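You operate a simulated robot arm through the tools that you are given. There is no shell and no other tool. Be economical: measure what you need, move in short steps, check, and stop when the job is done.

The job below is to be done with a simulated robot arm. You get a single attempt, and the scene is never put back.

Task
Check in both returned films: lock and shelve the complete one, the other goes to QUERY unlocked.
Fine: they stand in the returns rack; use the book reader.

The check looks at the end state, three seconds after you hand in, the way a careful person would. Anything else that was tipped, shoved, dropped, spilled or broken makes it a failure.

Robot
A 7-joint arm with a two-finger parallel gripper, fixed in place. Base frame: the origin is at the foot of the arm, x ahead of it, y to its left, z up. Lengths are in mm, angles in degrees, forces in N, time in s.
With the tool pointing down near the work surface it reaches from about 240 to 560 mm from the base axis. Its first joint turns from -66.0 to 66.0 degrees. Payload 1.57 kg.
The tool frame sits at the grasp point between the pads (the TCP): z along the fingers, y along the line on which they close. The tips reach 30 mm beyond it. Largest opening 110 mm; finger width 24, thickness 12; the body of the gripper, 48 by 112 mm, starts 78 mm behind the TCP.
Orientation is told as [roll, pitch, yaw] about the base's x, y, z axes, in that order, counted from this pose: with the fingers straight down and closing along the base's y, the tool's x points along the base's -x, its y along +y and its z along -z.

Tools
- The arm moves only by the tool send_rows. Its argument "plan" is text: rows parted by semicolons, each of 7 numbers parted by spaces: the shift along the tool's x, y, z in mm, then the turn, a rotation vector about the tool's x, y, z in degrees, then the closure, from 0 (fully open) to 1 (shut). In form: dx dy dz ax ay az gripper; .... A call has 1 to 8 rows; each row is the pose to reach, as a shift and turn from the pose commanded when the call began, along the tool's axes at that moment. Each row takes 0.2 s and may step no farther than 50 mm and 8.6 degrees from the row before; otherwise, or with a gripper value out of range, the whole call is refused. Where a pose cannot be reached the arm comes as near as it can. A force on the tool above 40 N (or 10 N above the force at the start of the call, whichever is more), or a blocked arm, ends the call early, and 0.2 s more pass. The fingers move at their own pace (about 108 mm/s each) and stop on an object; they squeeze with about 22 N. The grip force told is the motor's: it shows also when the fingers shut on nothing. Time passes only in rows, and 0.2 s behind the last, so rows that repeat a pose let the fingers close. It gives the time, the measured TCP pose, the force on the tool (base axes), the opening and the grip force at its end, in the units of the frame above (readings bear some noise), and new pictures: "show" is both (left out), scene, wrist or none.
- Cameras (640 x 400 px; columns grow to the right, rows downward): "scene" is fixed at [169.2, -394.6, 1406.3]; the picture's right is [0.73, -0.68, 0.00], its down [-0.36, -0.39, -0.85] and it looks along [0.58, 0.62, -0.53] (base axes); focal length 367 px, centre (320, 200). "wrist" rides on the gripper at [70, 16, -141] in the tool frame; the picture's right is [-0.23, 0.97, 0.00], its down [-0.85, -0.20, -0.48] and it looks along [-0.47, -0.11, 0.88] (tool axes); focal length 222 px, centre (320, 200). There is no depth. A picture from a camera that has moved, and an enlarged one, comes with that camera's place and axes in the base frame and with its lens.
- enlarge(camera, box): a new picture of the part [left, top, right, bottom] of that camera's present view, enlarged. No time passes.
- finish_job(): hands the job in; it is judged then, once.

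Go step by step. Nothing tells you positions but the pictures and the camera data: compare them with the known pose of the tool, close in by small moves and look again before you grip or let go. The budget is 120 turns and 170 pictures, counting those below and the enlarged ones. Unless the task says otherwise, let go and move clear before handing in, and close with one line.

The tools are called after "Call:" by a JSON object that holds its "fn" and its "kwargs". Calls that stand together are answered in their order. send_rows: Moves the arm, as the interface text tells. Its arguments: {"type":"object","properties":{"plan":{"type":"string"},"show":{"type":"string","enum":["both","scene","wrist","none"]}},"required":["plan"]} The other tools are called the same way: enlarge (camera, box) takes an enlarged picture of a part of a camera's view; finish_job () hands the job in.

At the start:

```text
time_s: 0.0
ee_pos: [351.8, -59.5, 1184.8]
tcp_rot: [0.0, -0.1, 0.0]
force: [0.3, 0.3, 0.1]
opening: 109.8
gripper_force: 0.0
```

scene: 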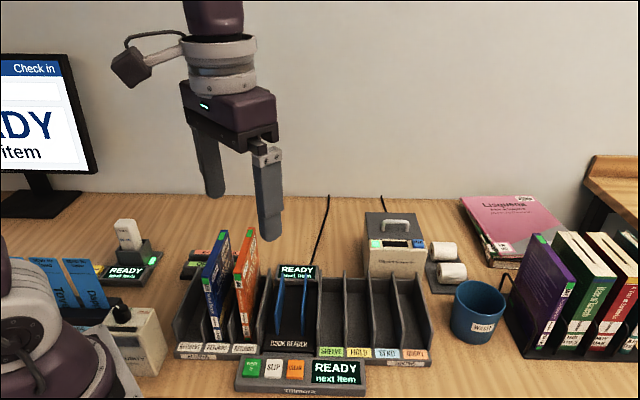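
wrist: 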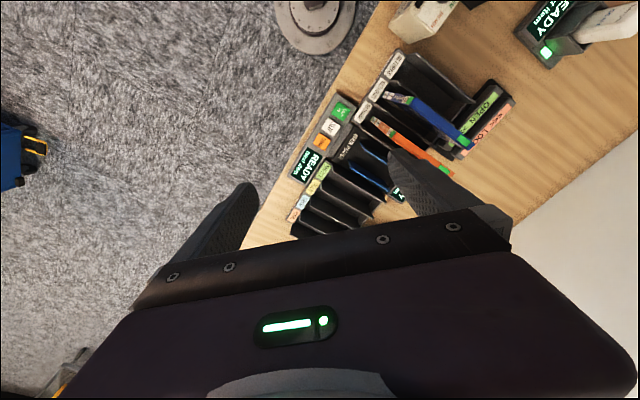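

I see a check-in desk with a returns rack holding two film cases, a book reader, and sort slots. First I'll take enlarged looks at them.

Call:
{"fn": "enlarge", "kwargs": {"camera": "scene", "box": [170, 220, 330, 320]}}

Call:
{"fn": "enlarge", "kwargs": {"camera": "scene", "box": [170, 300, 330, 400]}}

Call:
{"fn": "enlarge", "kwargs": {"camera": "scene", "box": [300, 300, 460, 400]}}

Call:
{"fn": "enlarge", "kwargs": {"camera": "wrist", "box": [270, 20, 530, 250]}}

Call:
{"fn": "enlarge", "kwargs": {"camera": "scene", "box": [0, 210, 200, 335]}}

Call:
{"fn": "enlarge", "kwargs": {"camera": "scene", "box": [340, 190, 500, 290]}}

Call:
{"fn": "enlarge", "kwargs": {"camera": "scene", "box": [440, 180, 640, 360]}}

```text
4.00 times, centred on (250, 270) of scene
camera zoom: at [169.2, -394.6, 1406.3], right [0.73, -0.68, 0.0], down [-0.36, -0.39, -0.85], along [0.58, 0.62, -0.53], focal length 1467 px, centre (600, -80)
```

zoom: 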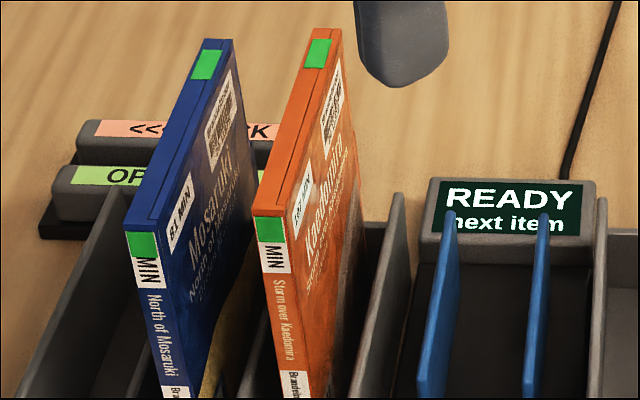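

```text
4.00 times, centred on (250, 350) of scene
camera zoom: at [169.2, -394.6, 1406.3], right [0.73, -0.68, 0.0], down [-0.36, -0.39, -0.85], along [0.58, 0.62, -0.53], focal length 1467 px, centre (600, -400)
```

zoom: 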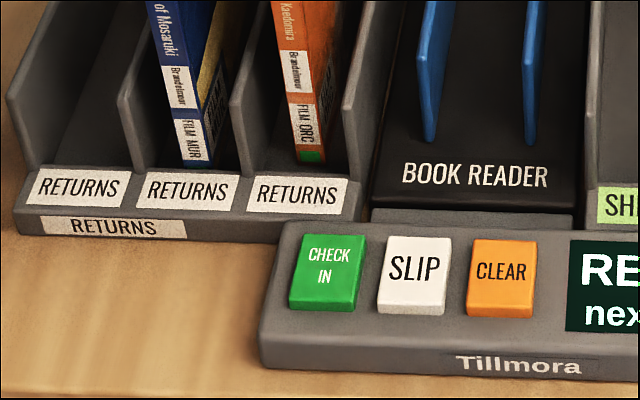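

```text
4.00 times, centred on (380, 350) of scene
camera zoom: at [169.2, -394.6, 1406.3], right [0.73, -0.68, 0.0], down [-0.36, -0.39, -0.85], along [0.58, 0.62, -0.53], focal length 1467 px, centre (80, -400)
```

zoom: 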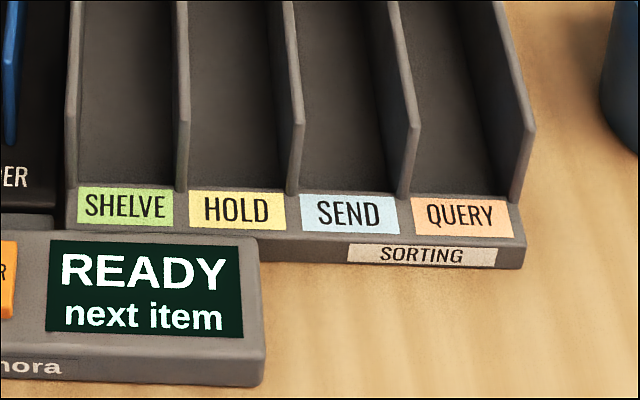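

```text
1.74 times, centred on (400, 135) of wrist
camera zoom: at [281.4, -41.6, 1325.0], right [0.23, 0.97, 0.0], down [0.85, -0.2, 0.48], along [0.47, -0.11, -0.88], focal length 386 px, centre (181, 313)
```

zoom: 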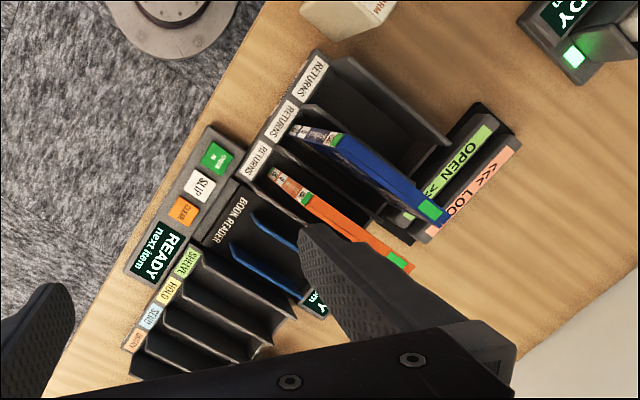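

```text
3.20 times, centred on (100, 272) of scene
camera zoom: at [169.2, -394.6, 1406.3], right [0.73, -0.68, 0.0], down [-0.36, -0.39, -0.85], along [0.58, 0.62, -0.53], focal length 1173 px, centre (1024, -32)
```

zoom: 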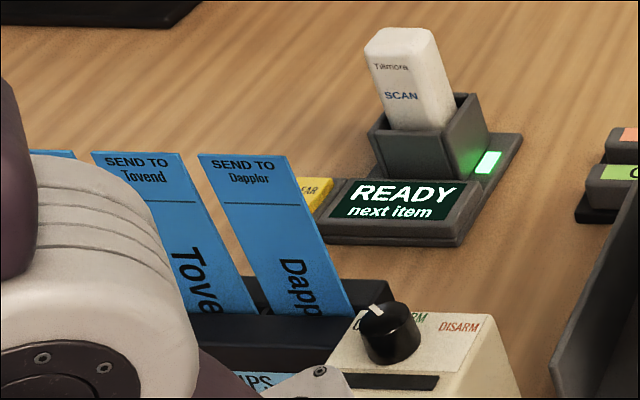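

```text
4.00 times, centred on (420, 240) of scene
camera zoom: at [169.2, -394.6, 1406.3], right [0.73, -0.68, 0.0], down [-0.36, -0.39, -0.85], along [0.58, 0.62, -0.53], focal length 1467 px, centre (-80, 40)
```

zoom: 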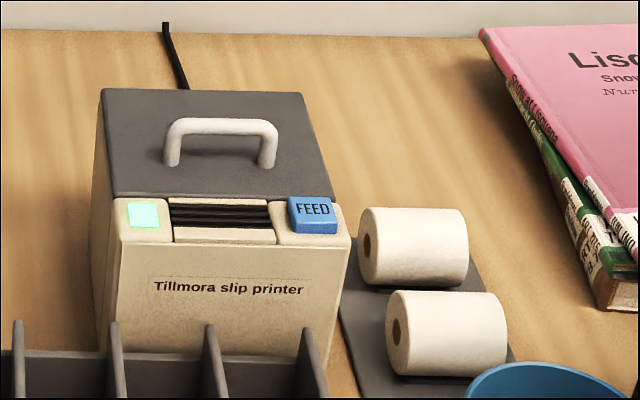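

```text
2.22 times, centred on (540, 270) of scene
camera zoom: at [169.2, -394.6, 1406.3], right [0.73, -0.68, 0.0], down [-0.36, -0.39, -0.85], along [0.58, 0.62, -0.53], focal length 815 px, centre (-169, 44)
```

zoom: 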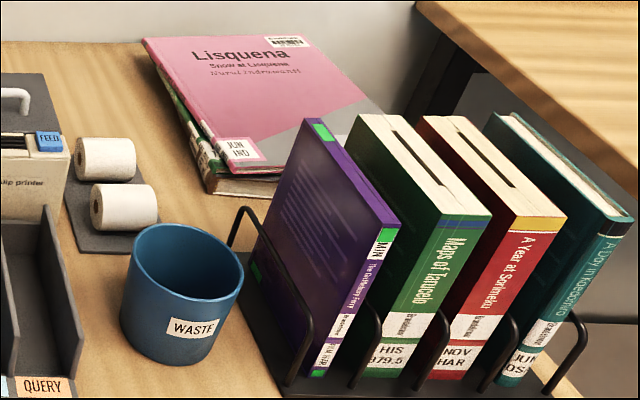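

The desk surface triangulates to about z≈745, and the slots run at about 43° to the base x axis. I'll yaw the tool to match and go closer to the returns rack for a look.

Call:
{"fn": "send_rows", "kwargs": {"plan": "4 25 6 0 0 -8 0; 8 50 12 0 0 -16 0; 12 80 18 0 0 -24 0; 16 110 25 0 0 -32 0; 20 130 32 0 0 -39 0; 22 150 35 0 0 -43 0; 22 150 35 0 0 -43 0"}}

```text
time_s: 1.6
ee_pos: [329.8, 90.5, 1150.6]
tcp_rot: [0.1, 0.0, 43.0]
force: [0.4, -0.9, -0.2]
opening: 110.0
gripper_force: 0.1
camera wrist: at [266.7, 56.4, 1291.9], right [-0.5, 0.87, 0.0], down [0.76, 0.44, 0.48], along [0.41, 0.24, -0.88], focal length 222 px, centre (320, 200)
```

scene: 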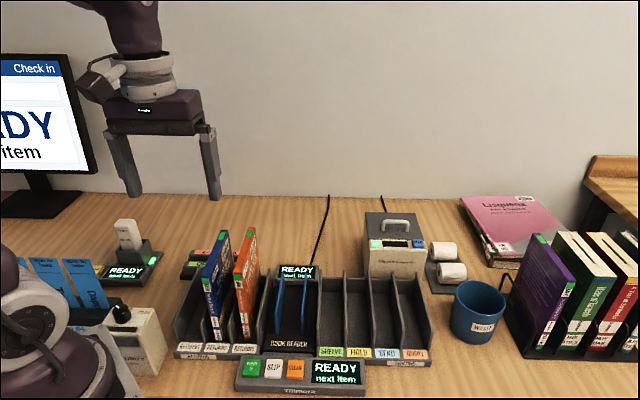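
wrist: 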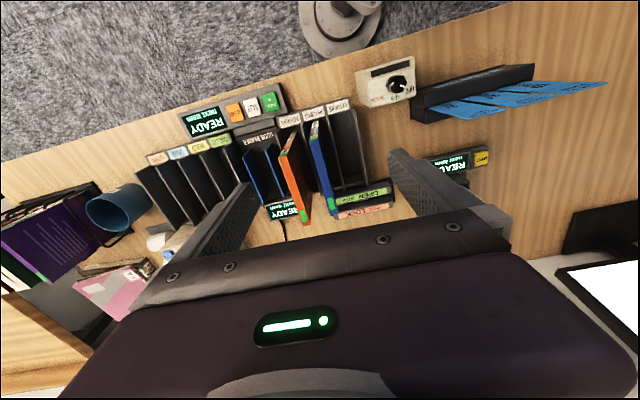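

The view over the rack is good, so I'll zoom in on the cases and the OPEN/LOCK block.

Call:
{"fn": "enlarge", "kwargs": {"camera": "wrist", "box": [250, 90, 410, 230]}}

Call:
{"fn": "enlarge", "kwargs": {"camera": "wrist", "box": [130, 80, 300, 240]}}

Call:
{"fn": "enlarge", "kwargs": {"camera": "scene", "box": [170, 220, 280, 300]}}

Call:
{"fn": "enlarge", "kwargs": {"camera": "scene", "box": [0, 50, 100, 200]}}

```text
2.86 times, centred on (330, 160) of wrist
camera zoom: at [266.7, 56.4, 1291.9], right [-0.5, 0.87, 0.0], down [0.76, 0.44, 0.48], along [0.41, 0.24, -0.88], focal length 635 px, centre (291, 314)
```

zoom: 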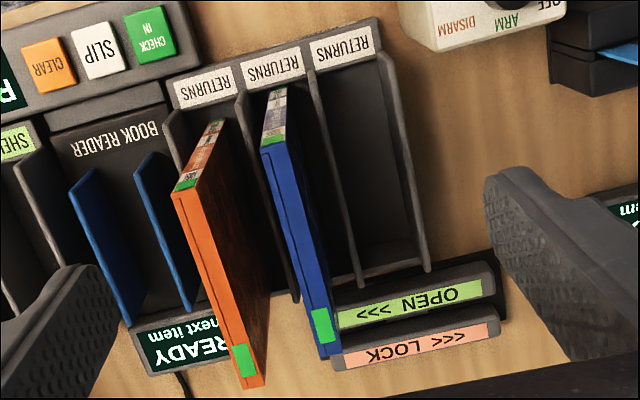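

```text
2.50 times, centred on (215, 160) of wrist
camera zoom: at [266.7, 56.4, 1291.9], right [-0.5, 0.87, 0.0], down [0.76, 0.44, 0.48], along [0.41, 0.24, -0.88], focal length 555 px, centre (582, 300)
```

zoom: 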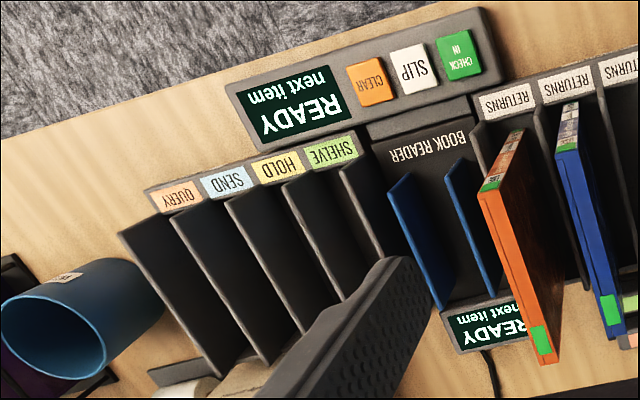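

```text
5.00 times, centred on (225, 260) of scene
camera zoom: at [169.2, -394.6, 1406.3], right [0.73, -0.68, 0.0], down [-0.36, -0.39, -0.85], along [0.58, 0.62, -0.53], focal length 1833 px, centre (795, -100)
```

zoom: 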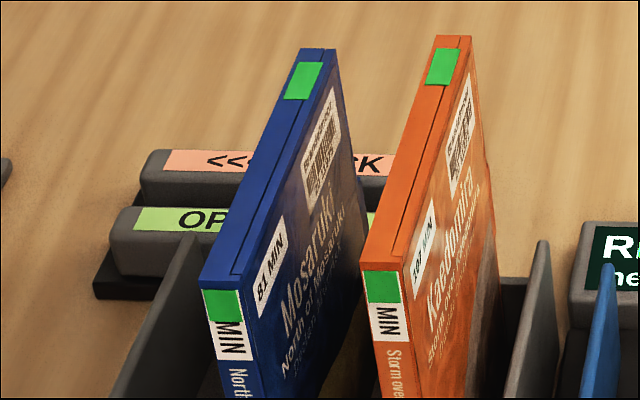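

```text
2.67 times, centred on (50, 125) of scene
camera zoom: at [169.2, -394.6, 1406.3], right [0.73, -0.68, 0.0], down [-0.36, -0.39, -0.85], along [0.58, 0.62, -0.53], focal length 978 px, centre (1040, 400)
```

zoom: 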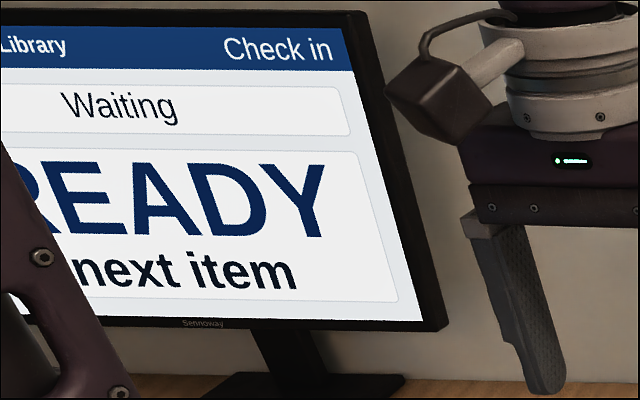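

The case tops are at about z=952, and the orange case's centre is near (438, 106). I'll move above it with the fingers half open.

Call:
{"fn": "send_rows", "kwargs": {"plan": "-30 -21 20 0 0 -1 0.5; -60 -42 50 0 0 -2 0.5; -89.8 -62.6 90 0 0 -2 0.5; -89.8 -62.6 120 0 0 -2 0.5; -89.8 -62.6 120 0 0 -2 0.5"}}

Call:
{"fn": "enlarge", "kwargs": {"camera": "scene", "box": [180, 200, 300, 300]}}

Call:
{"fn": "enlarge", "kwargs": {"camera": "scene", "box": [490, 210, 600, 360]}}

```text
refused: row 3 steps farther than a row can; nothing moved
```

```text
4.00 times, centred on (240, 250) of scene
camera zoom: at [169.2, -394.6, 1406.3], right [0.73, -0.68, 0.0], down [-0.36, -0.39, -0.85], along [0.58, 0.62, -0.53], focal length 1467 px, centre (640, 0)
```

zoom: 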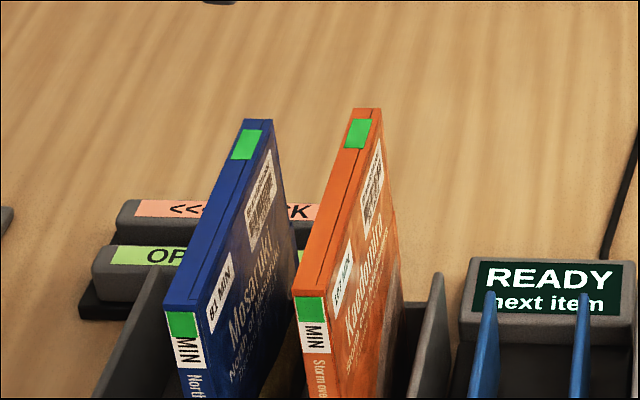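

```text
2.67 times, centred on (545, 285) of scene
camera zoom: at [169.2, -394.6, 1406.3], right [0.73, -0.68, 0.0], down [-0.36, -0.39, -0.85], along [0.58, 0.62, -0.53], focal length 978 px, centre (-280, -27)
```

zoom: 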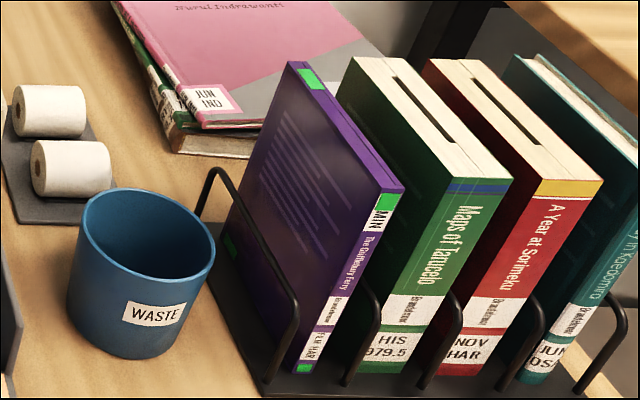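

The step was too large, so I'll send it again in smaller ones.

Call:
{"fn": "send_rows", "kwargs": {"plan": "-25 -17 25 0 0 -1 0.5; -50 -34 50 0 0 -2 0.5; -70 -50 80 0 0 -2 0.5; -89.8 -62.6 110 0 0 -2 0.5; -89.8 -62.6 120 0 0 -2 0.5"}}

```text
time_s: 2.8
ee_pos: [438.4, 105.5, 1029.2]
tcp_rot: [-0.1, 0.0, 44.9]
force: [0.6, 0.1, 0.0]
opening: 55.0
gripper_force: 0.0
camera wrist: at [376.3, 69.0, 1169.6], right [-0.53, 0.85, 0.0], down [0.75, 0.46, 0.48], along [0.41, 0.25, -0.88], focal length 222 px, centre (320, 200)
```

scene: 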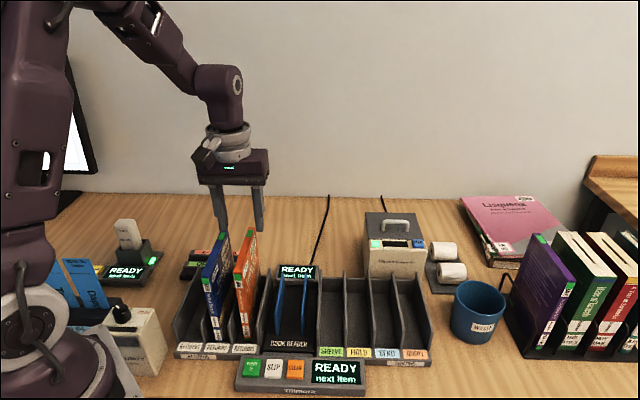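
wrist: 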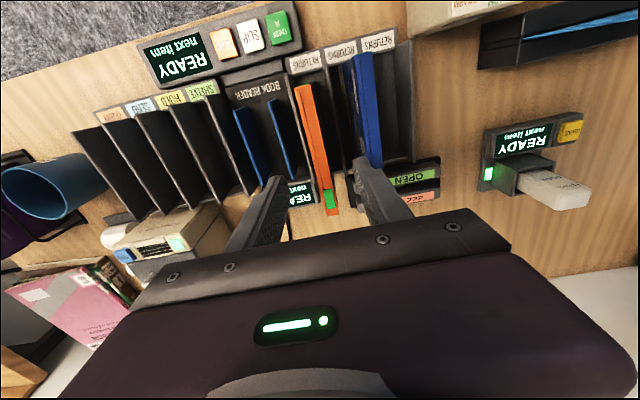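

Call:
{"fn": "enlarge", "kwargs": {"camera": "wrist", "box": [230, 70, 450, 230]}}

Call:
{"fn": "enlarge", "kwargs": {"camera": "scene", "box": [180, 170, 300, 300]}}

```text
2.50 times, centred on (340, 150) of wrist
camera zoom: at [376.3, 69.0, 1169.6], right [-0.53, 0.85, 0.0], down [0.75, 0.46, 0.48], along [0.41, 0.25, -0.88], focal length 555 px, centre (270, 325)
```

zoom: 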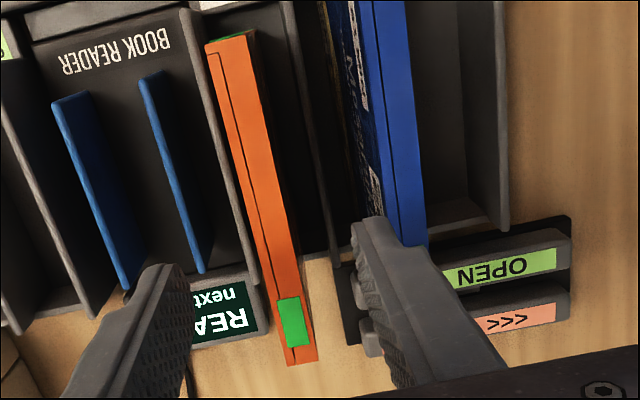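

```text
3.08 times, centred on (240, 235) of scene
camera zoom: at [169.2, -394.6, 1406.3], right [0.73, -0.68, 0.0], down [-0.36, -0.39, -0.85], along [0.58, 0.62, -0.53], focal length 1128 px, centre (566, 92)
```

zoom: 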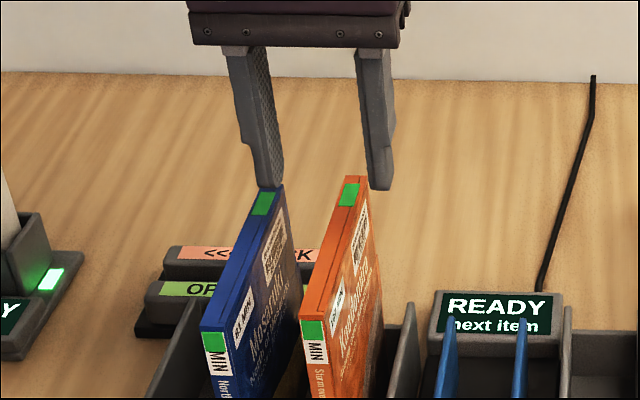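

The orange case is centred between the fingers (case r≈234.5, tool r≈235.4), and the fingers clear the blue one. I'll descend in steps.

Call:
{"fn": "send_rows", "kwargs": {"plan": "0 0 35 0 0 0 0.5; 0 0 65 0 0 0 0.5; 0 0 90 0 0 0 0.5; 0 0 104 0 0 0 0.5; 0 0 104 0 0 0 0.5"}}

Call:
{"fn": "enlarge", "kwargs": {"camera": "scene", "box": [170, 200, 310, 310]}}

```text
time_s: 4.0
ee_pos: [439.0, 106.0, 925.7]
tcp_rot: [0.1, 0.0, 45.0]
force: [-0.4, -0.7, 0.5]
opening: 55.0
gripper_force: 0.1
camera wrist: at [376.8, 69.8, 1067.0], right [-0.53, 0.85, 0.0], down [0.75, 0.46, 0.48], along [0.41, 0.25, -0.88], focal length 222 px, centre (320, 200)
```

scene: 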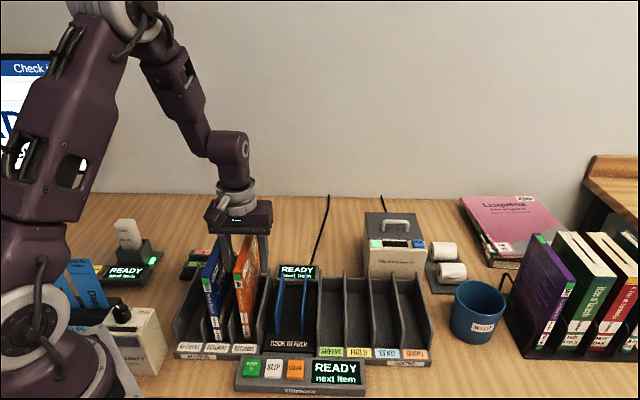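
wrist: 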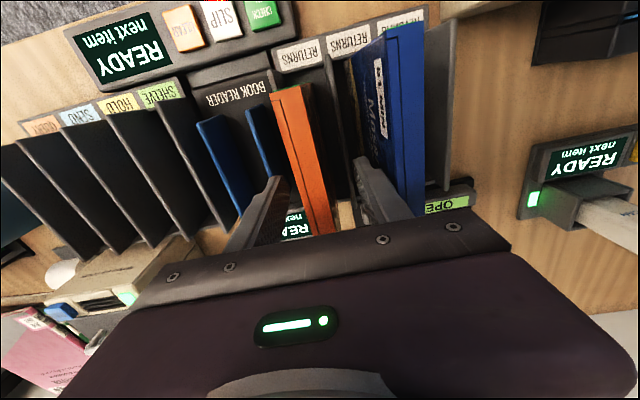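

```text
3.64 times, centred on (240, 255) of scene
camera zoom: at [169.2, -394.6, 1406.3], right [0.73, -0.68, 0.0], down [-0.36, -0.39, -0.85], along [0.58, 0.62, -0.53], focal length 1333 px, centre (611, 0)
```

zoom: 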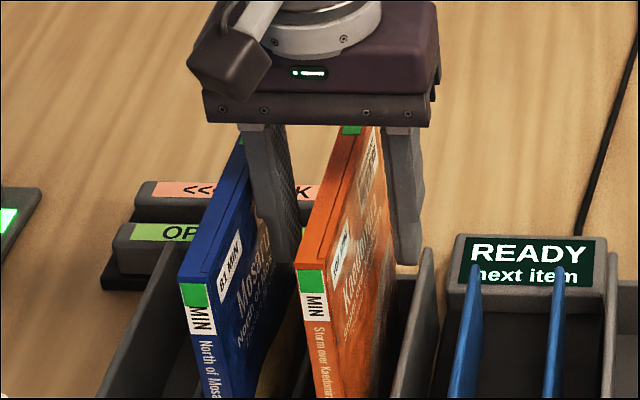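

The fingers straddle the orange case, so I'll close on it.

Call:
{"fn": "send_rows", "kwargs": {"plan": "0 0 104 0 0 0 0.5", "show": "none"}}

```text
refused: row 1 steps farther than a row can; nothing moved
```

That row was relative to the new start pose, so I need zeros.

Call:
{"fn": "send_rows", "kwargs": {"plan": "0 0 0 0 0 0 0.7; 0 0 0 0 0 0 0.9; 0 0 0 0 0 0 1; 0 0 0 0 0 0 1", "show": "none"}}

```text
time_s: 5.0
ee_pos: [439.6, 107.5, 925.6]
tcp_rot: [0.1, 0.0, 45.0]
force: [-0.5, -0.5, 0.7]
opening: 14.0
gripper_force: 22.1
```

Gripped, with a 14 mm opening. I'll lift slowly and read the weight.

Call:
{"fn": "send_rows", "kwargs": {"plan": "0 0 -10 0 0 0 1; 0 0 -40 0 0 0 1; 0 0 -80 0 0 0 1; 0 0 -120 0 0 0 1; 0 0 -120 0 0 0 1; 0 0 -120 0 0 0 1; 0 0 -120 0 0 0 1"}}

Call:
{"fn": "enlarge", "kwargs": {"camera": "scene", "box": [170, 170, 310, 360]}}

Call:
{"fn": "enlarge", "kwargs": {"camera": "wrist", "box": [150, 0, 480, 230]}}

```text
time_s: 6.6
ee_pos: [438.3, 104.2, 1046.4]
tcp_rot: [0.1, 0.0, 45.1]
force: [-0.3, -0.2, -0.7]
opening: 14.0
gripper_force: 22.3
camera wrist: at [376.3, 68.4, 1186.9], right [-0.53, 0.85, 0.0], down [0.75, 0.46, 0.48], along [0.41, 0.25, -0.88], focal length 222 px, centre (320, 200)
```

scene: 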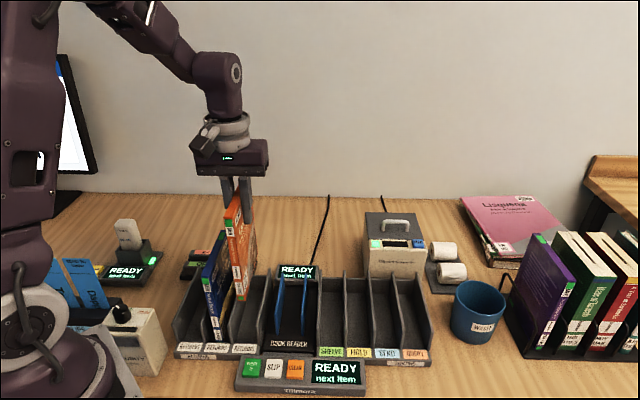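
wrist: 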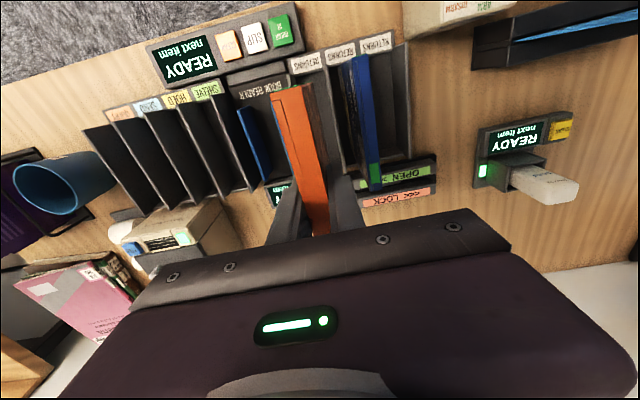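

```text
2.11 times, centred on (240, 265) of scene
camera zoom: at [169.2, -394.6, 1406.3], right [0.73, -0.68, 0.0], down [-0.36, -0.39, -0.85], along [0.58, 0.62, -0.53], focal length 772 px, centre (488, 63)
```

zoom: 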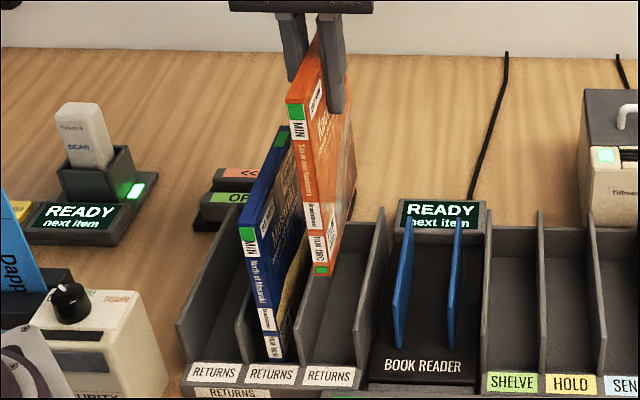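

```text
1.74 times, centred on (315, 115) of wrist
camera zoom: at [376.3, 68.4, 1186.9], right [-0.53, 0.85, 0.0], down [0.75, 0.46, 0.48], along [0.41, 0.25, -0.88], focal length 386 px, centre (329, 348)
```

zoom: 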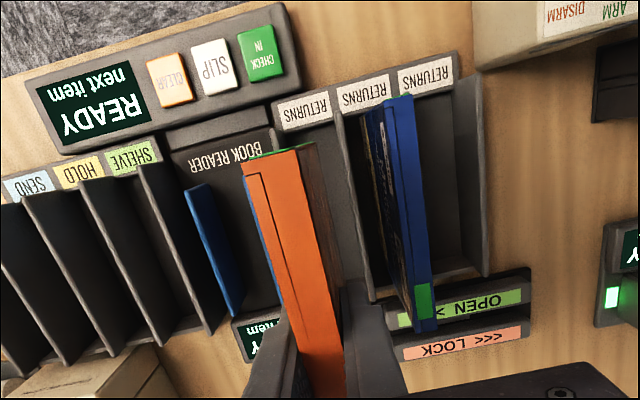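

The orange case is held cleanly. Next I'll move it above the reader, at r≈320 and d≈391.

Call:
{"fn": "send_rows", "kwargs": {"plan": "-2 -20 0 0 0 0 1; -4 -45 0 0 0 0 1; -7 -70 0 0 0 0 1; -7.5 -84 0 0 0 0 1; -7.5 -84 0 0 0 0 1"}}

Call:
{"fn": "enlarge", "kwargs": {"camera": "scene", "box": [220, 190, 360, 370]}}

Call:
{"fn": "enlarge", "kwargs": {"camera": "wrist", "box": [200, 0, 480, 230]}}

```text
time_s: 7.8
ee_pos: [502.1, 50.7, 1044.2]
tcp_rot: [0.0, -0.1, 45.0]
force: [0.4, -0.3, -1.6]
opening: 14.0
gripper_force: 21.6
camera wrist: at [440.3, 14.7, 1185.8], right [-0.53, 0.85, 0.0], down [0.75, 0.46, 0.48], along [0.41, 0.25, -0.88], focal length 222 px, centre (320, 200)
```

scene: 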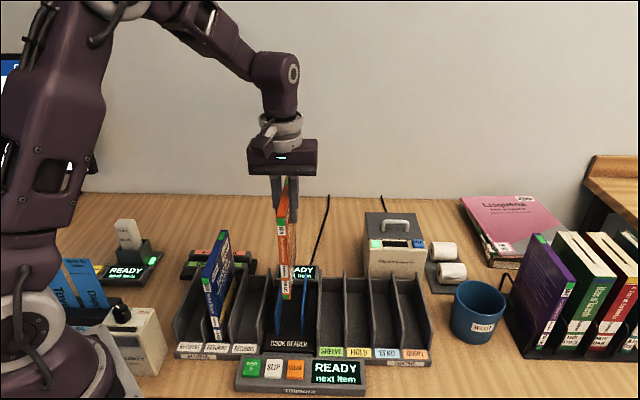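
wrist: 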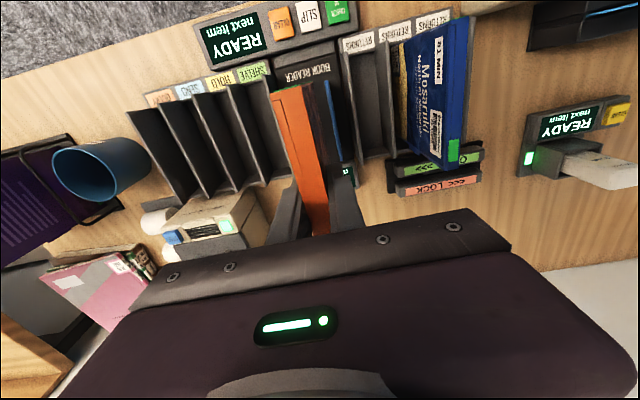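

```text
2.22 times, centred on (290, 280) of scene
camera zoom: at [169.2, -394.6, 1406.3], right [0.73, -0.68, 0.0], down [-0.36, -0.39, -0.85], along [0.58, 0.62, -0.53], focal length 815 px, centre (387, 22)
```

zoom: 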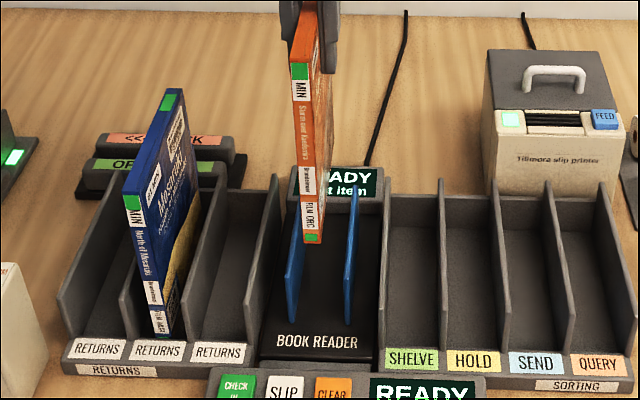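

```text
1.74 times, centred on (340, 115) of wrist
camera zoom: at [440.3, 14.7, 1185.8], right [-0.53, 0.85, 0.0], down [0.75, 0.46, 0.48], along [0.41, 0.25, -0.88], focal length 386 px, centre (285, 348)
```

zoom: 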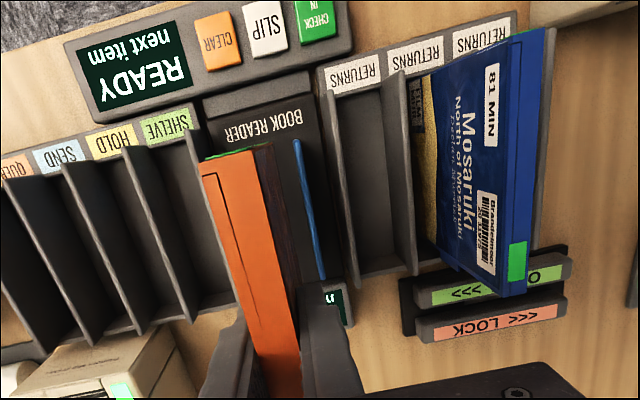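

It is aligned above the guides, so I'll lower it most of the way and then check.

Call:
{"fn": "send_rows", "kwargs": {"plan": "0 0 30 0 0 0 1; 0 0 60 0 0 0 1; 0 0 85 0 0 0 1; 0 0 100 0 0 0 1; 0 0 100 0 0 0 1", "show": "none"}}

Call:
{"fn": "enlarge", "kwargs": {"camera": "scene", "box": [220, 230, 360, 370]}}

Call:
{"fn": "enlarge", "kwargs": {"camera": "wrist", "box": [200, 0, 480, 230]}}

```text
time_s: 9.0
ee_pos: [502.5, 52.5, 943.4]
tcp_rot: [0.0, 0.1, 44.9]
force: [0.9, 0.3, -0.6]
opening: 13.7
gripper_force: 21.7
```

```text
2.86 times, centred on (290, 300) of scene
camera zoom: at [169.2, -394.6, 1406.3], right [0.73, -0.68, 0.0], down [-0.36, -0.39, -0.85], along [0.58, 0.62, -0.53], focal length 1048 px, centre (406, -86)
```

zoom: 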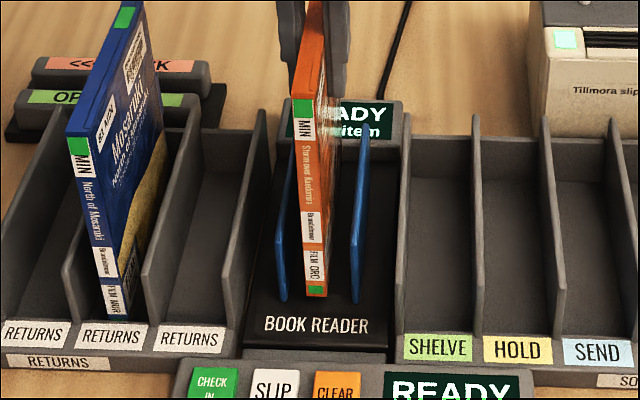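

```text
1.74 times, centred on (340, 115) of wrist
camera zoom: at [441.5, 16.4, 1084.9], right [-0.53, 0.85, 0.0], down [0.75, 0.46, 0.48], along [0.41, 0.25, -0.88], focal length 386 px, centre (285, 348)
```

zoom: 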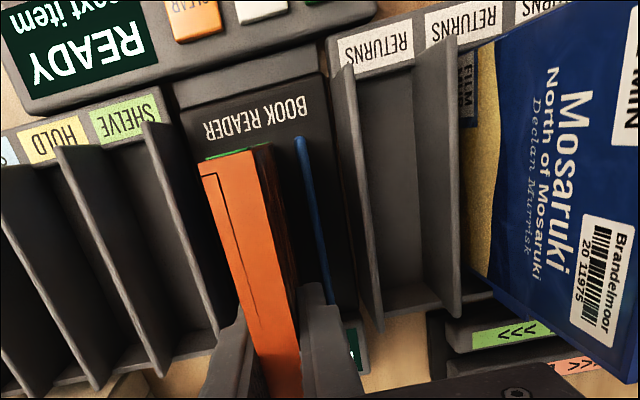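

Call:
{"fn": "send_rows", "kwargs": {"plan": "0 0 4 0 0 0 1; 0 0 8 0 0 0 1; 0 0 11 0 0 0 1; 0 0 11 0 0 0 1", "show": "none"}}

Call:
{"fn": "enlarge", "kwargs": {"camera": "scene", "box": [260, 260, 340, 370]}}

```text
time_s: 10.0
ee_pos: [503.7, 52.0, 934.2]
tcp_rot: [-0.1, 0.1, 45.0]
force: [-2.7, 0.0, 17.4]
opening: 13.9
gripper_force: 22.1
```

```text
3.64 times, centred on (300, 315) of scene
camera zoom: at [168.9, -394.7, 1406.3], right [0.73, -0.68, 0.0], down [-0.36, -0.39, -0.85], along [0.58, 0.62, -0.53], focal length 1333 px, centre (393, -218)
```

zoom: 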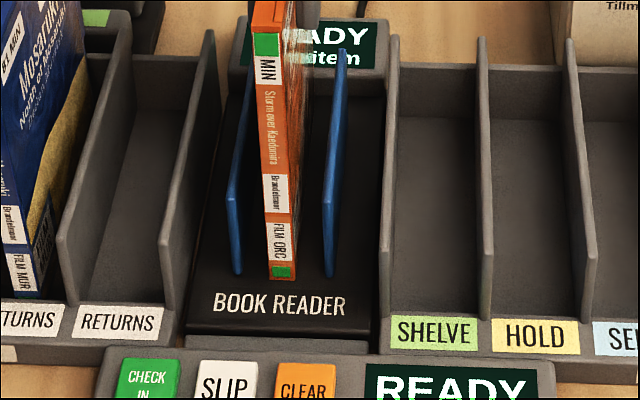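

It is on the reader floor (17 N), so I'll ease off slightly and look at the displays.

Call:
{"fn": "send_rows", "kwargs": {"plan": "0 0 -1.5 0 0 0 1; 0 0 -1.5 0 0 0 1"}}

Call:
{"fn": "enlarge", "kwargs": {"camera": "scene", "box": [230, 340, 380, 400]}}

```text
time_s: 10.6
ee_pos: [503.7, 51.5, 934.8]
tcp_rot: [0.0, -0.1, 45.0]
force: [1.1, 0.6, -1.4]
opening: 14.0
gripper_force: 22.1
camera wrist: at [441.6, 15.3, 1075.7], right [-0.53, 0.85, 0.0], down [0.75, 0.46, 0.48], along [0.41, 0.25, -0.88], focal length 222 px, centre (320, 200)
```

scene: 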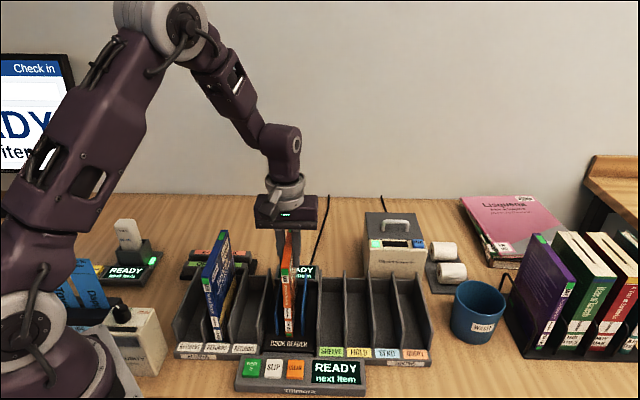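
wrist: 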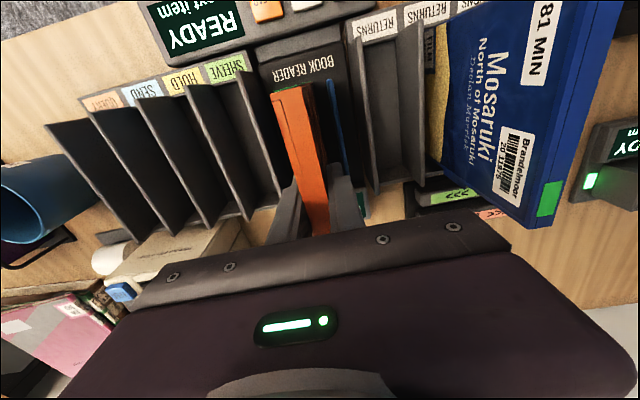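

```text
4.27 times, centred on (305, 370) of scene
camera zoom: at [169.2, -394.6, 1406.3], right [0.73, -0.68, 0.0], down [-0.36, -0.39, -0.85], along [0.58, 0.62, -0.53], focal length 1564 px, centre (384, -525)
```

zoom: 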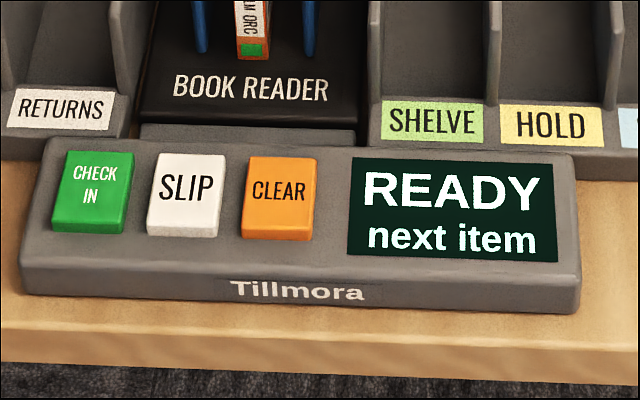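

I'll release the case, which is standing between the guides, and rise.

Call:
{"fn": "send_rows", "kwargs": {"plan": "0 0 0.5 0 0 0 0.8; 0 0 0.5 0 0 0 0.6; 0 0 0.5 0 0 0 0.6; 0 0 -40 0 0 0 0.6; 0 0 -80 0 0 0 0.6; 0 0 -110 0 0 0 0.6; 0 0 -110 0 0 0 0.6"}}

Call:
{"fn": "enlarge", "kwargs": {"camera": "scene", "box": [230, 220, 380, 400]}}

Call:
{"fn": "enlarge", "kwargs": {"camera": "wrist", "box": [200, 0, 480, 230]}}

```text
time_s: 12.2
ee_pos: [503.7, 51.8, 1045.5]
tcp_rot: [0.0, 0.0, 45.0]
force: [-0.2, -0.2, -0.5]
opening: 44.0
gripper_force: 0.1
camera wrist: at [440.6, 15.5, 1185.8], right [-0.53, 0.85, 0.0], down [0.75, 0.46, 0.48], along [0.41, 0.25, -0.88], focal length 222 px, centre (320, 200)
```

scene: 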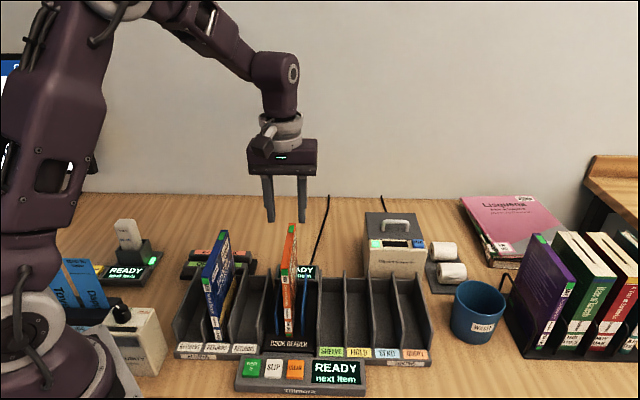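
wrist: 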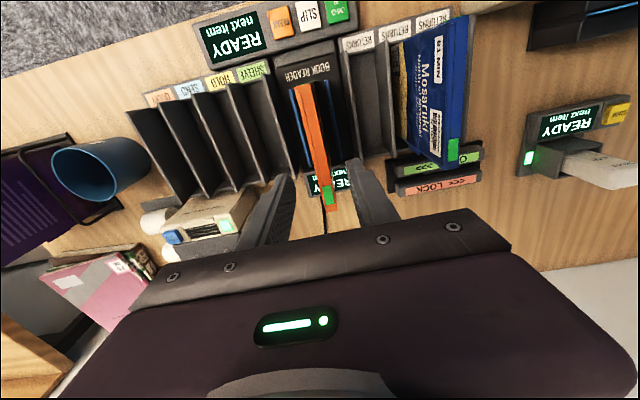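

```text
2.22 times, centred on (305, 310) of scene
camera zoom: at [169.2, -394.6, 1406.3], right [0.73, -0.68, 0.0], down [-0.36, -0.39, -0.85], along [0.58, 0.62, -0.53], focal length 815 px, centre (353, -44)
```

zoom: 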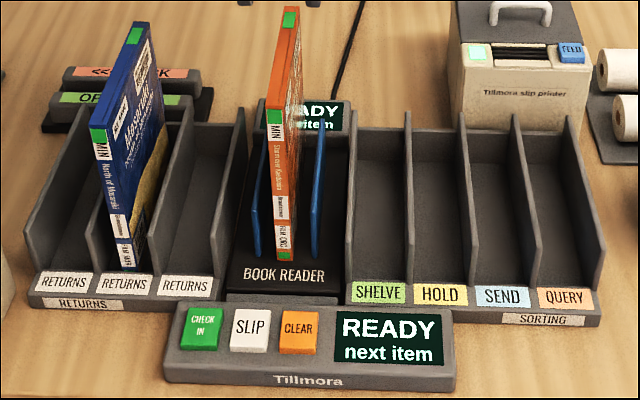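

```text
1.74 times, centred on (340, 115) of wrist
camera zoom: at [440.6, 15.5, 1185.8], right [-0.53, 0.85, 0.0], down [0.75, 0.46, 0.48], along [0.41, 0.25, -0.88], focal length 386 px, centre (285, 348)
```

zoom: 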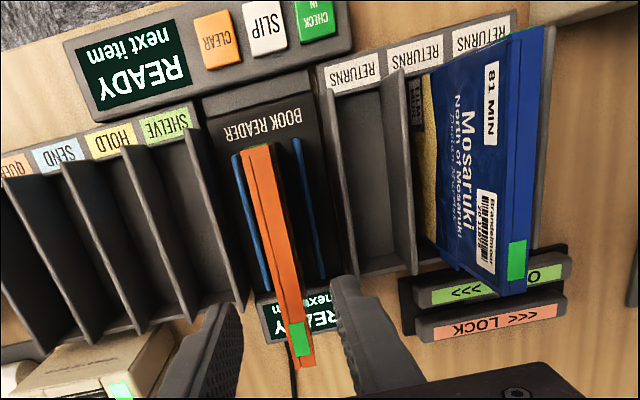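

The orange case stands in the reader, though it still shows READY. I'll go to the CHECK IN button at about (357, −10.5, 787) with closed fingers.

Call:
{"fn": "send_rows", "kwargs": {"plan": "40 15 0 0 0 0 0.8; 80 30 0 0 0 0 1; 115 45 0 0 0 0 1; 148 60 20 0 0 0 1; 148 60 65 0 0 0 1; 148 60 110 0 0 0 1; 148 60 150 0 0 0 1; 148 60 150 0 0 0 1"}}

Call:
{"fn": "enlarge", "kwargs": {"camera": "wrist", "box": [200, 0, 480, 230]}}

Call:
{"fn": "enlarge", "kwargs": {"camera": "scene", "box": [210, 250, 360, 400]}}

```text
time_s: 14.0
ee_pos: [354.7, -10.1, 894.0]
tcp_rot: [0.0, 0.0, 45.0]
force: [0.3, -0.5, -1.0]
opening: 0.4
gripper_force: 21.9
camera wrist: at [292.4, -46.0, 1034.3], right [-0.53, 0.85, 0.0], down [0.75, 0.46, 0.48], along [0.41, 0.25, -0.88], focal length 222 px, centre (320, 200)
```

scene: 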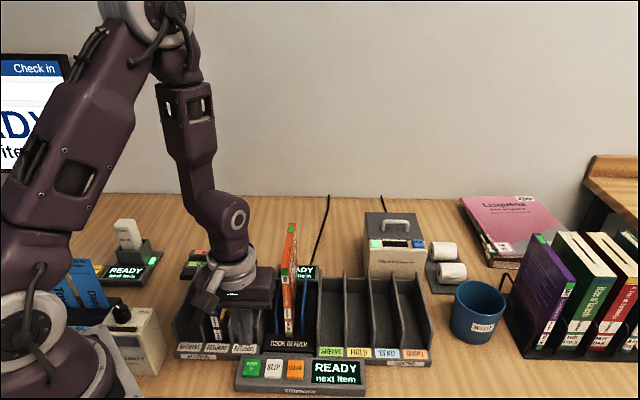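
wrist: 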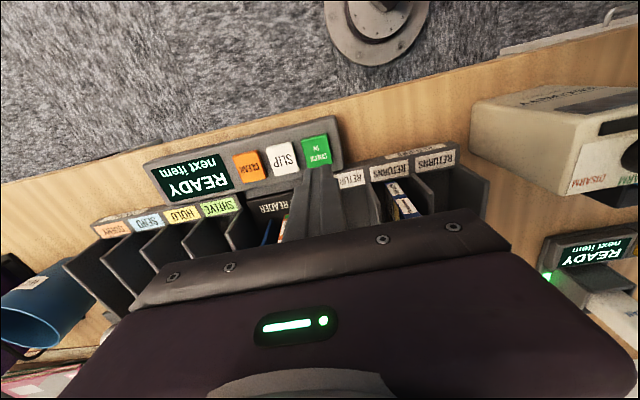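

```text
1.74 times, centred on (340, 115) of wrist
camera zoom: at [292.4, -46.0, 1034.3], right [-0.53, 0.85, 0.0], down [0.75, 0.46, 0.48], along [0.41, 0.25, -0.88], focal length 386 px, centre (285, 348)
```

zoom: 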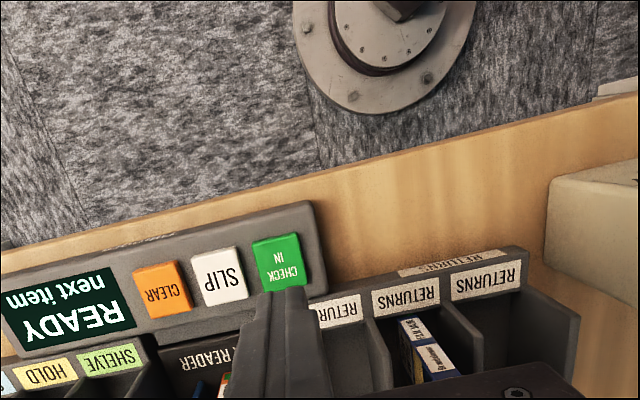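

```text
2.67 times, centred on (285, 325) of scene
camera zoom: at [169.2, -394.6, 1406.3], right [0.73, -0.68, 0.0], down [-0.36, -0.39, -0.85], along [0.58, 0.62, -0.53], focal length 978 px, centre (413, -133)
```

zoom: 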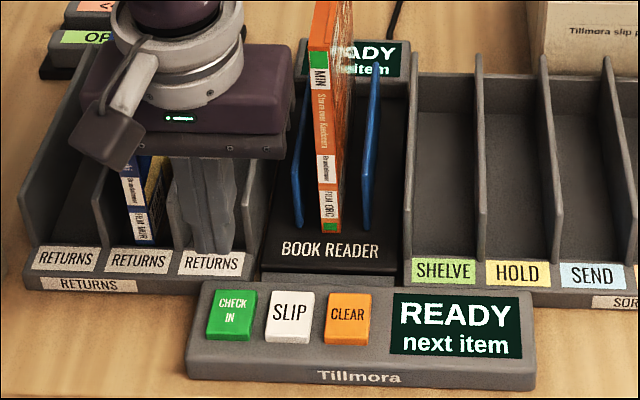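

I'm above CHECK IN, a few mm off. I'll correct that and descend to just above the button.

Call:
{"fn": "send_rows", "kwargs": {"plan": "2 -3 30 0 0 0 1; 2 -3 55 0 0 0 1; 2 -3 70 0 0 0 1; 2 -3 70 0 0 0 1", "show": "none"}}

Call:
{"fn": "enlarge", "kwargs": {"camera": "scene", "box": [200, 290, 360, 400]}}

Call:
{"fn": "enlarge", "kwargs": {"camera": "wrist", "box": [200, 0, 480, 230]}}

```text
time_s: 15.0
ee_pos: [355.7, -12.9, 824.6]
tcp_rot: [0.0, 0.1, 45.0]
force: [-0.2, 0.1, -0.1]
opening: 0.0
gripper_force: 21.5
```

```text
3.64 times, centred on (280, 345) of scene
camera zoom: at [169.2, -394.6, 1406.3], right [0.73, -0.68, 0.0], down [-0.36, -0.39, -0.85], along [0.58, 0.62, -0.53], focal length 1333 px, centre (466, -327)
```

zoom: 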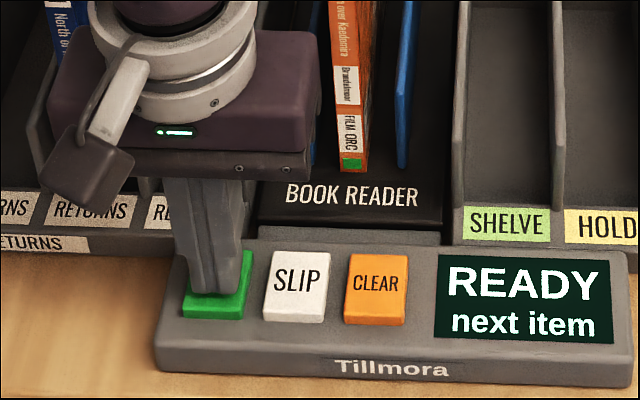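

```text
1.74 times, centred on (340, 115) of wrist
camera zoom: at [293.8, -50.0, 965.7], right [-0.53, 0.85, 0.0], down [0.75, 0.46, 0.48], along [0.41, 0.25, -0.88], focal length 386 px, centre (285, 348)
```

zoom: 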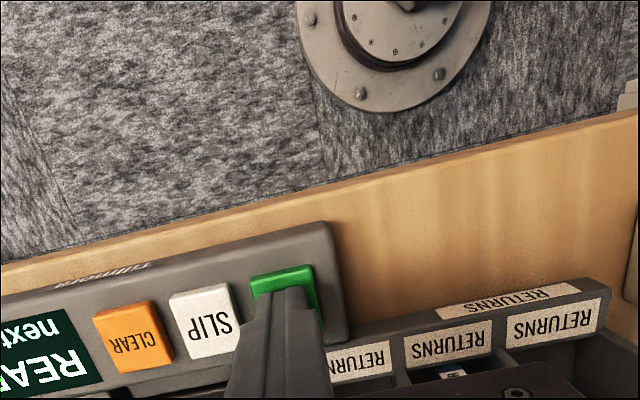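

The fingertips are right over the button, so I'll press it gently.

Call:
{"fn": "send_rows", "kwargs": {"plan": "0 0 4 0 0 0 1; 0 0 7 0 0 0 1; 0 0 9 0 0 0 1; 0 0 11 0 0 0 1", "show": "none"}}

Call:
{"fn": "enlarge", "kwargs": {"camera": "scene", "box": [200, 290, 380, 400]}}

```text
time_s: 16.0
ee_pos: [355.6, -14.1, 816.9]
tcp_rot: [0.0, 0.0, 44.9]
force: [-2.4, 2.2, 20.1]
opening: 0.1
gripper_force: 21.2
stopped in row 4: the force on the tool passed its limit (the readings are from after the stop); the commanded pose is now the measured one
```

```text
3.56 times, centred on (290, 345) of scene
camera zoom: at [168.9, -394.6, 1406.4], right [0.73, -0.68, 0.0], down [-0.36, -0.39, -0.85], along [0.58, 0.62, -0.53], focal length 1304 px, centre (427, -316)
```

zoom: 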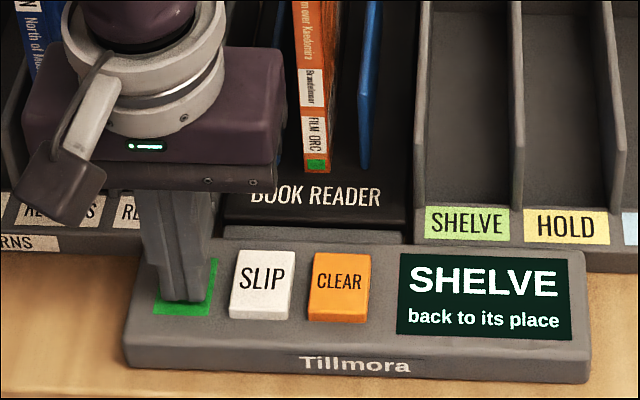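

The press registered and it shows "SHELVE – back to its place". I'll rise and look at the monitor and displays.

Call:
{"fn": "send_rows", "kwargs": {"plan": "0 0 -30 0 0 0 1; 0 0 -75 0 0 0 1; 0 0 -120 0 0 0 1; 0 0 -165 0 0 0 1; 0 0 -200 0 0 0 1; 0 0 -228 0 0 0 1"}}

Call:
{"fn": "enlarge", "kwargs": {"camera": "scene", "box": [0, 40, 120, 220]}}

Call:
{"fn": "enlarge", "kwargs": {"camera": "scene", "box": [230, 220, 380, 400]}}

```text
time_s: 17.4
ee_pos: [357.4, -13.6, 1044.5]
tcp_rot: [0.1, 0.1, 44.9]
force: [0.9, -0.1, 0.1]
opening: 0.0
gripper_force: 21.5
camera wrist: at [295.7, -49.6, 1185.6], right [-0.53, 0.85, 0.0], down [0.75, 0.46, 0.48], along [0.41, 0.25, -0.88], focal length 222 px, centre (320, 200)
```

scene: 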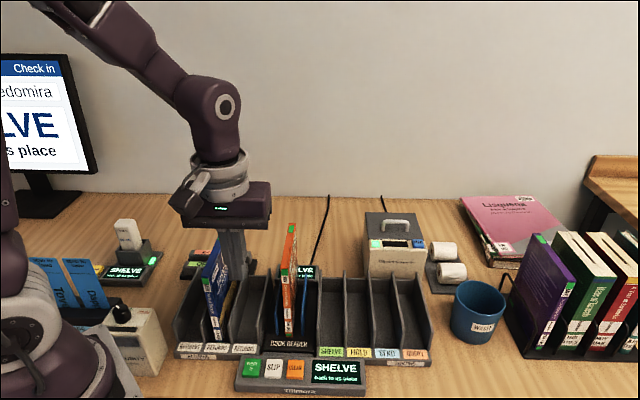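
wrist: 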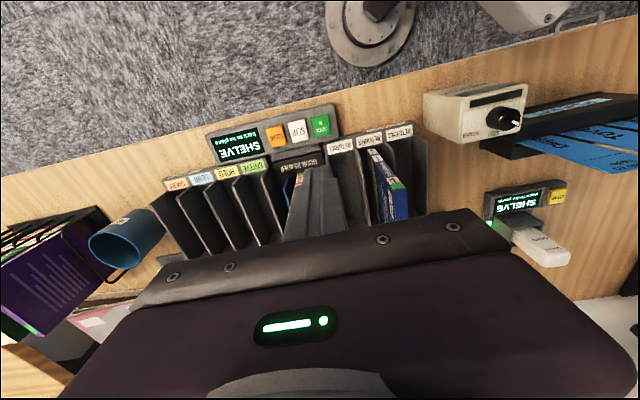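

```text
2.22 times, centred on (60, 130) of scene
camera zoom: at [169.2, -394.6, 1406.3], right [0.73, -0.68, 0.0], down [-0.36, -0.39, -0.85], along [0.58, 0.62, -0.53], focal length 815 px, centre (898, 356)
```

zoom: 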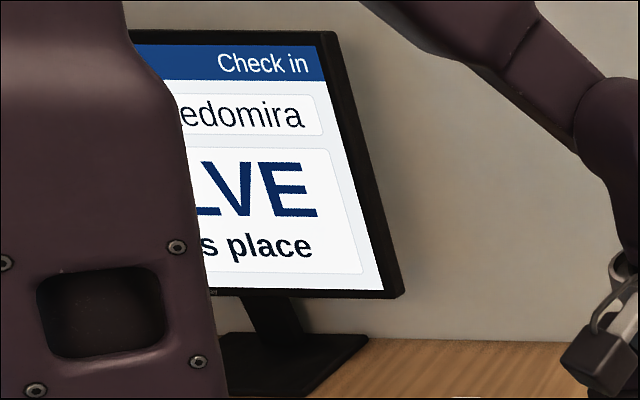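

```text
2.22 times, centred on (305, 310) of scene
camera zoom: at [169.2, -394.6, 1406.3], right [0.73, -0.68, 0.0], down [-0.36, -0.39, -0.85], along [0.58, 0.62, -0.53], focal length 815 px, centre (353, -44)
```

zoom: 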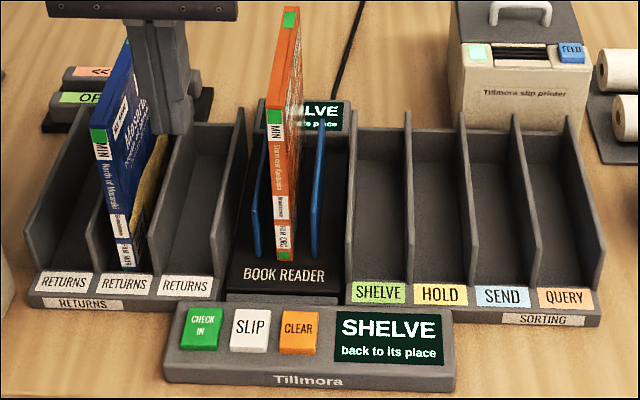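

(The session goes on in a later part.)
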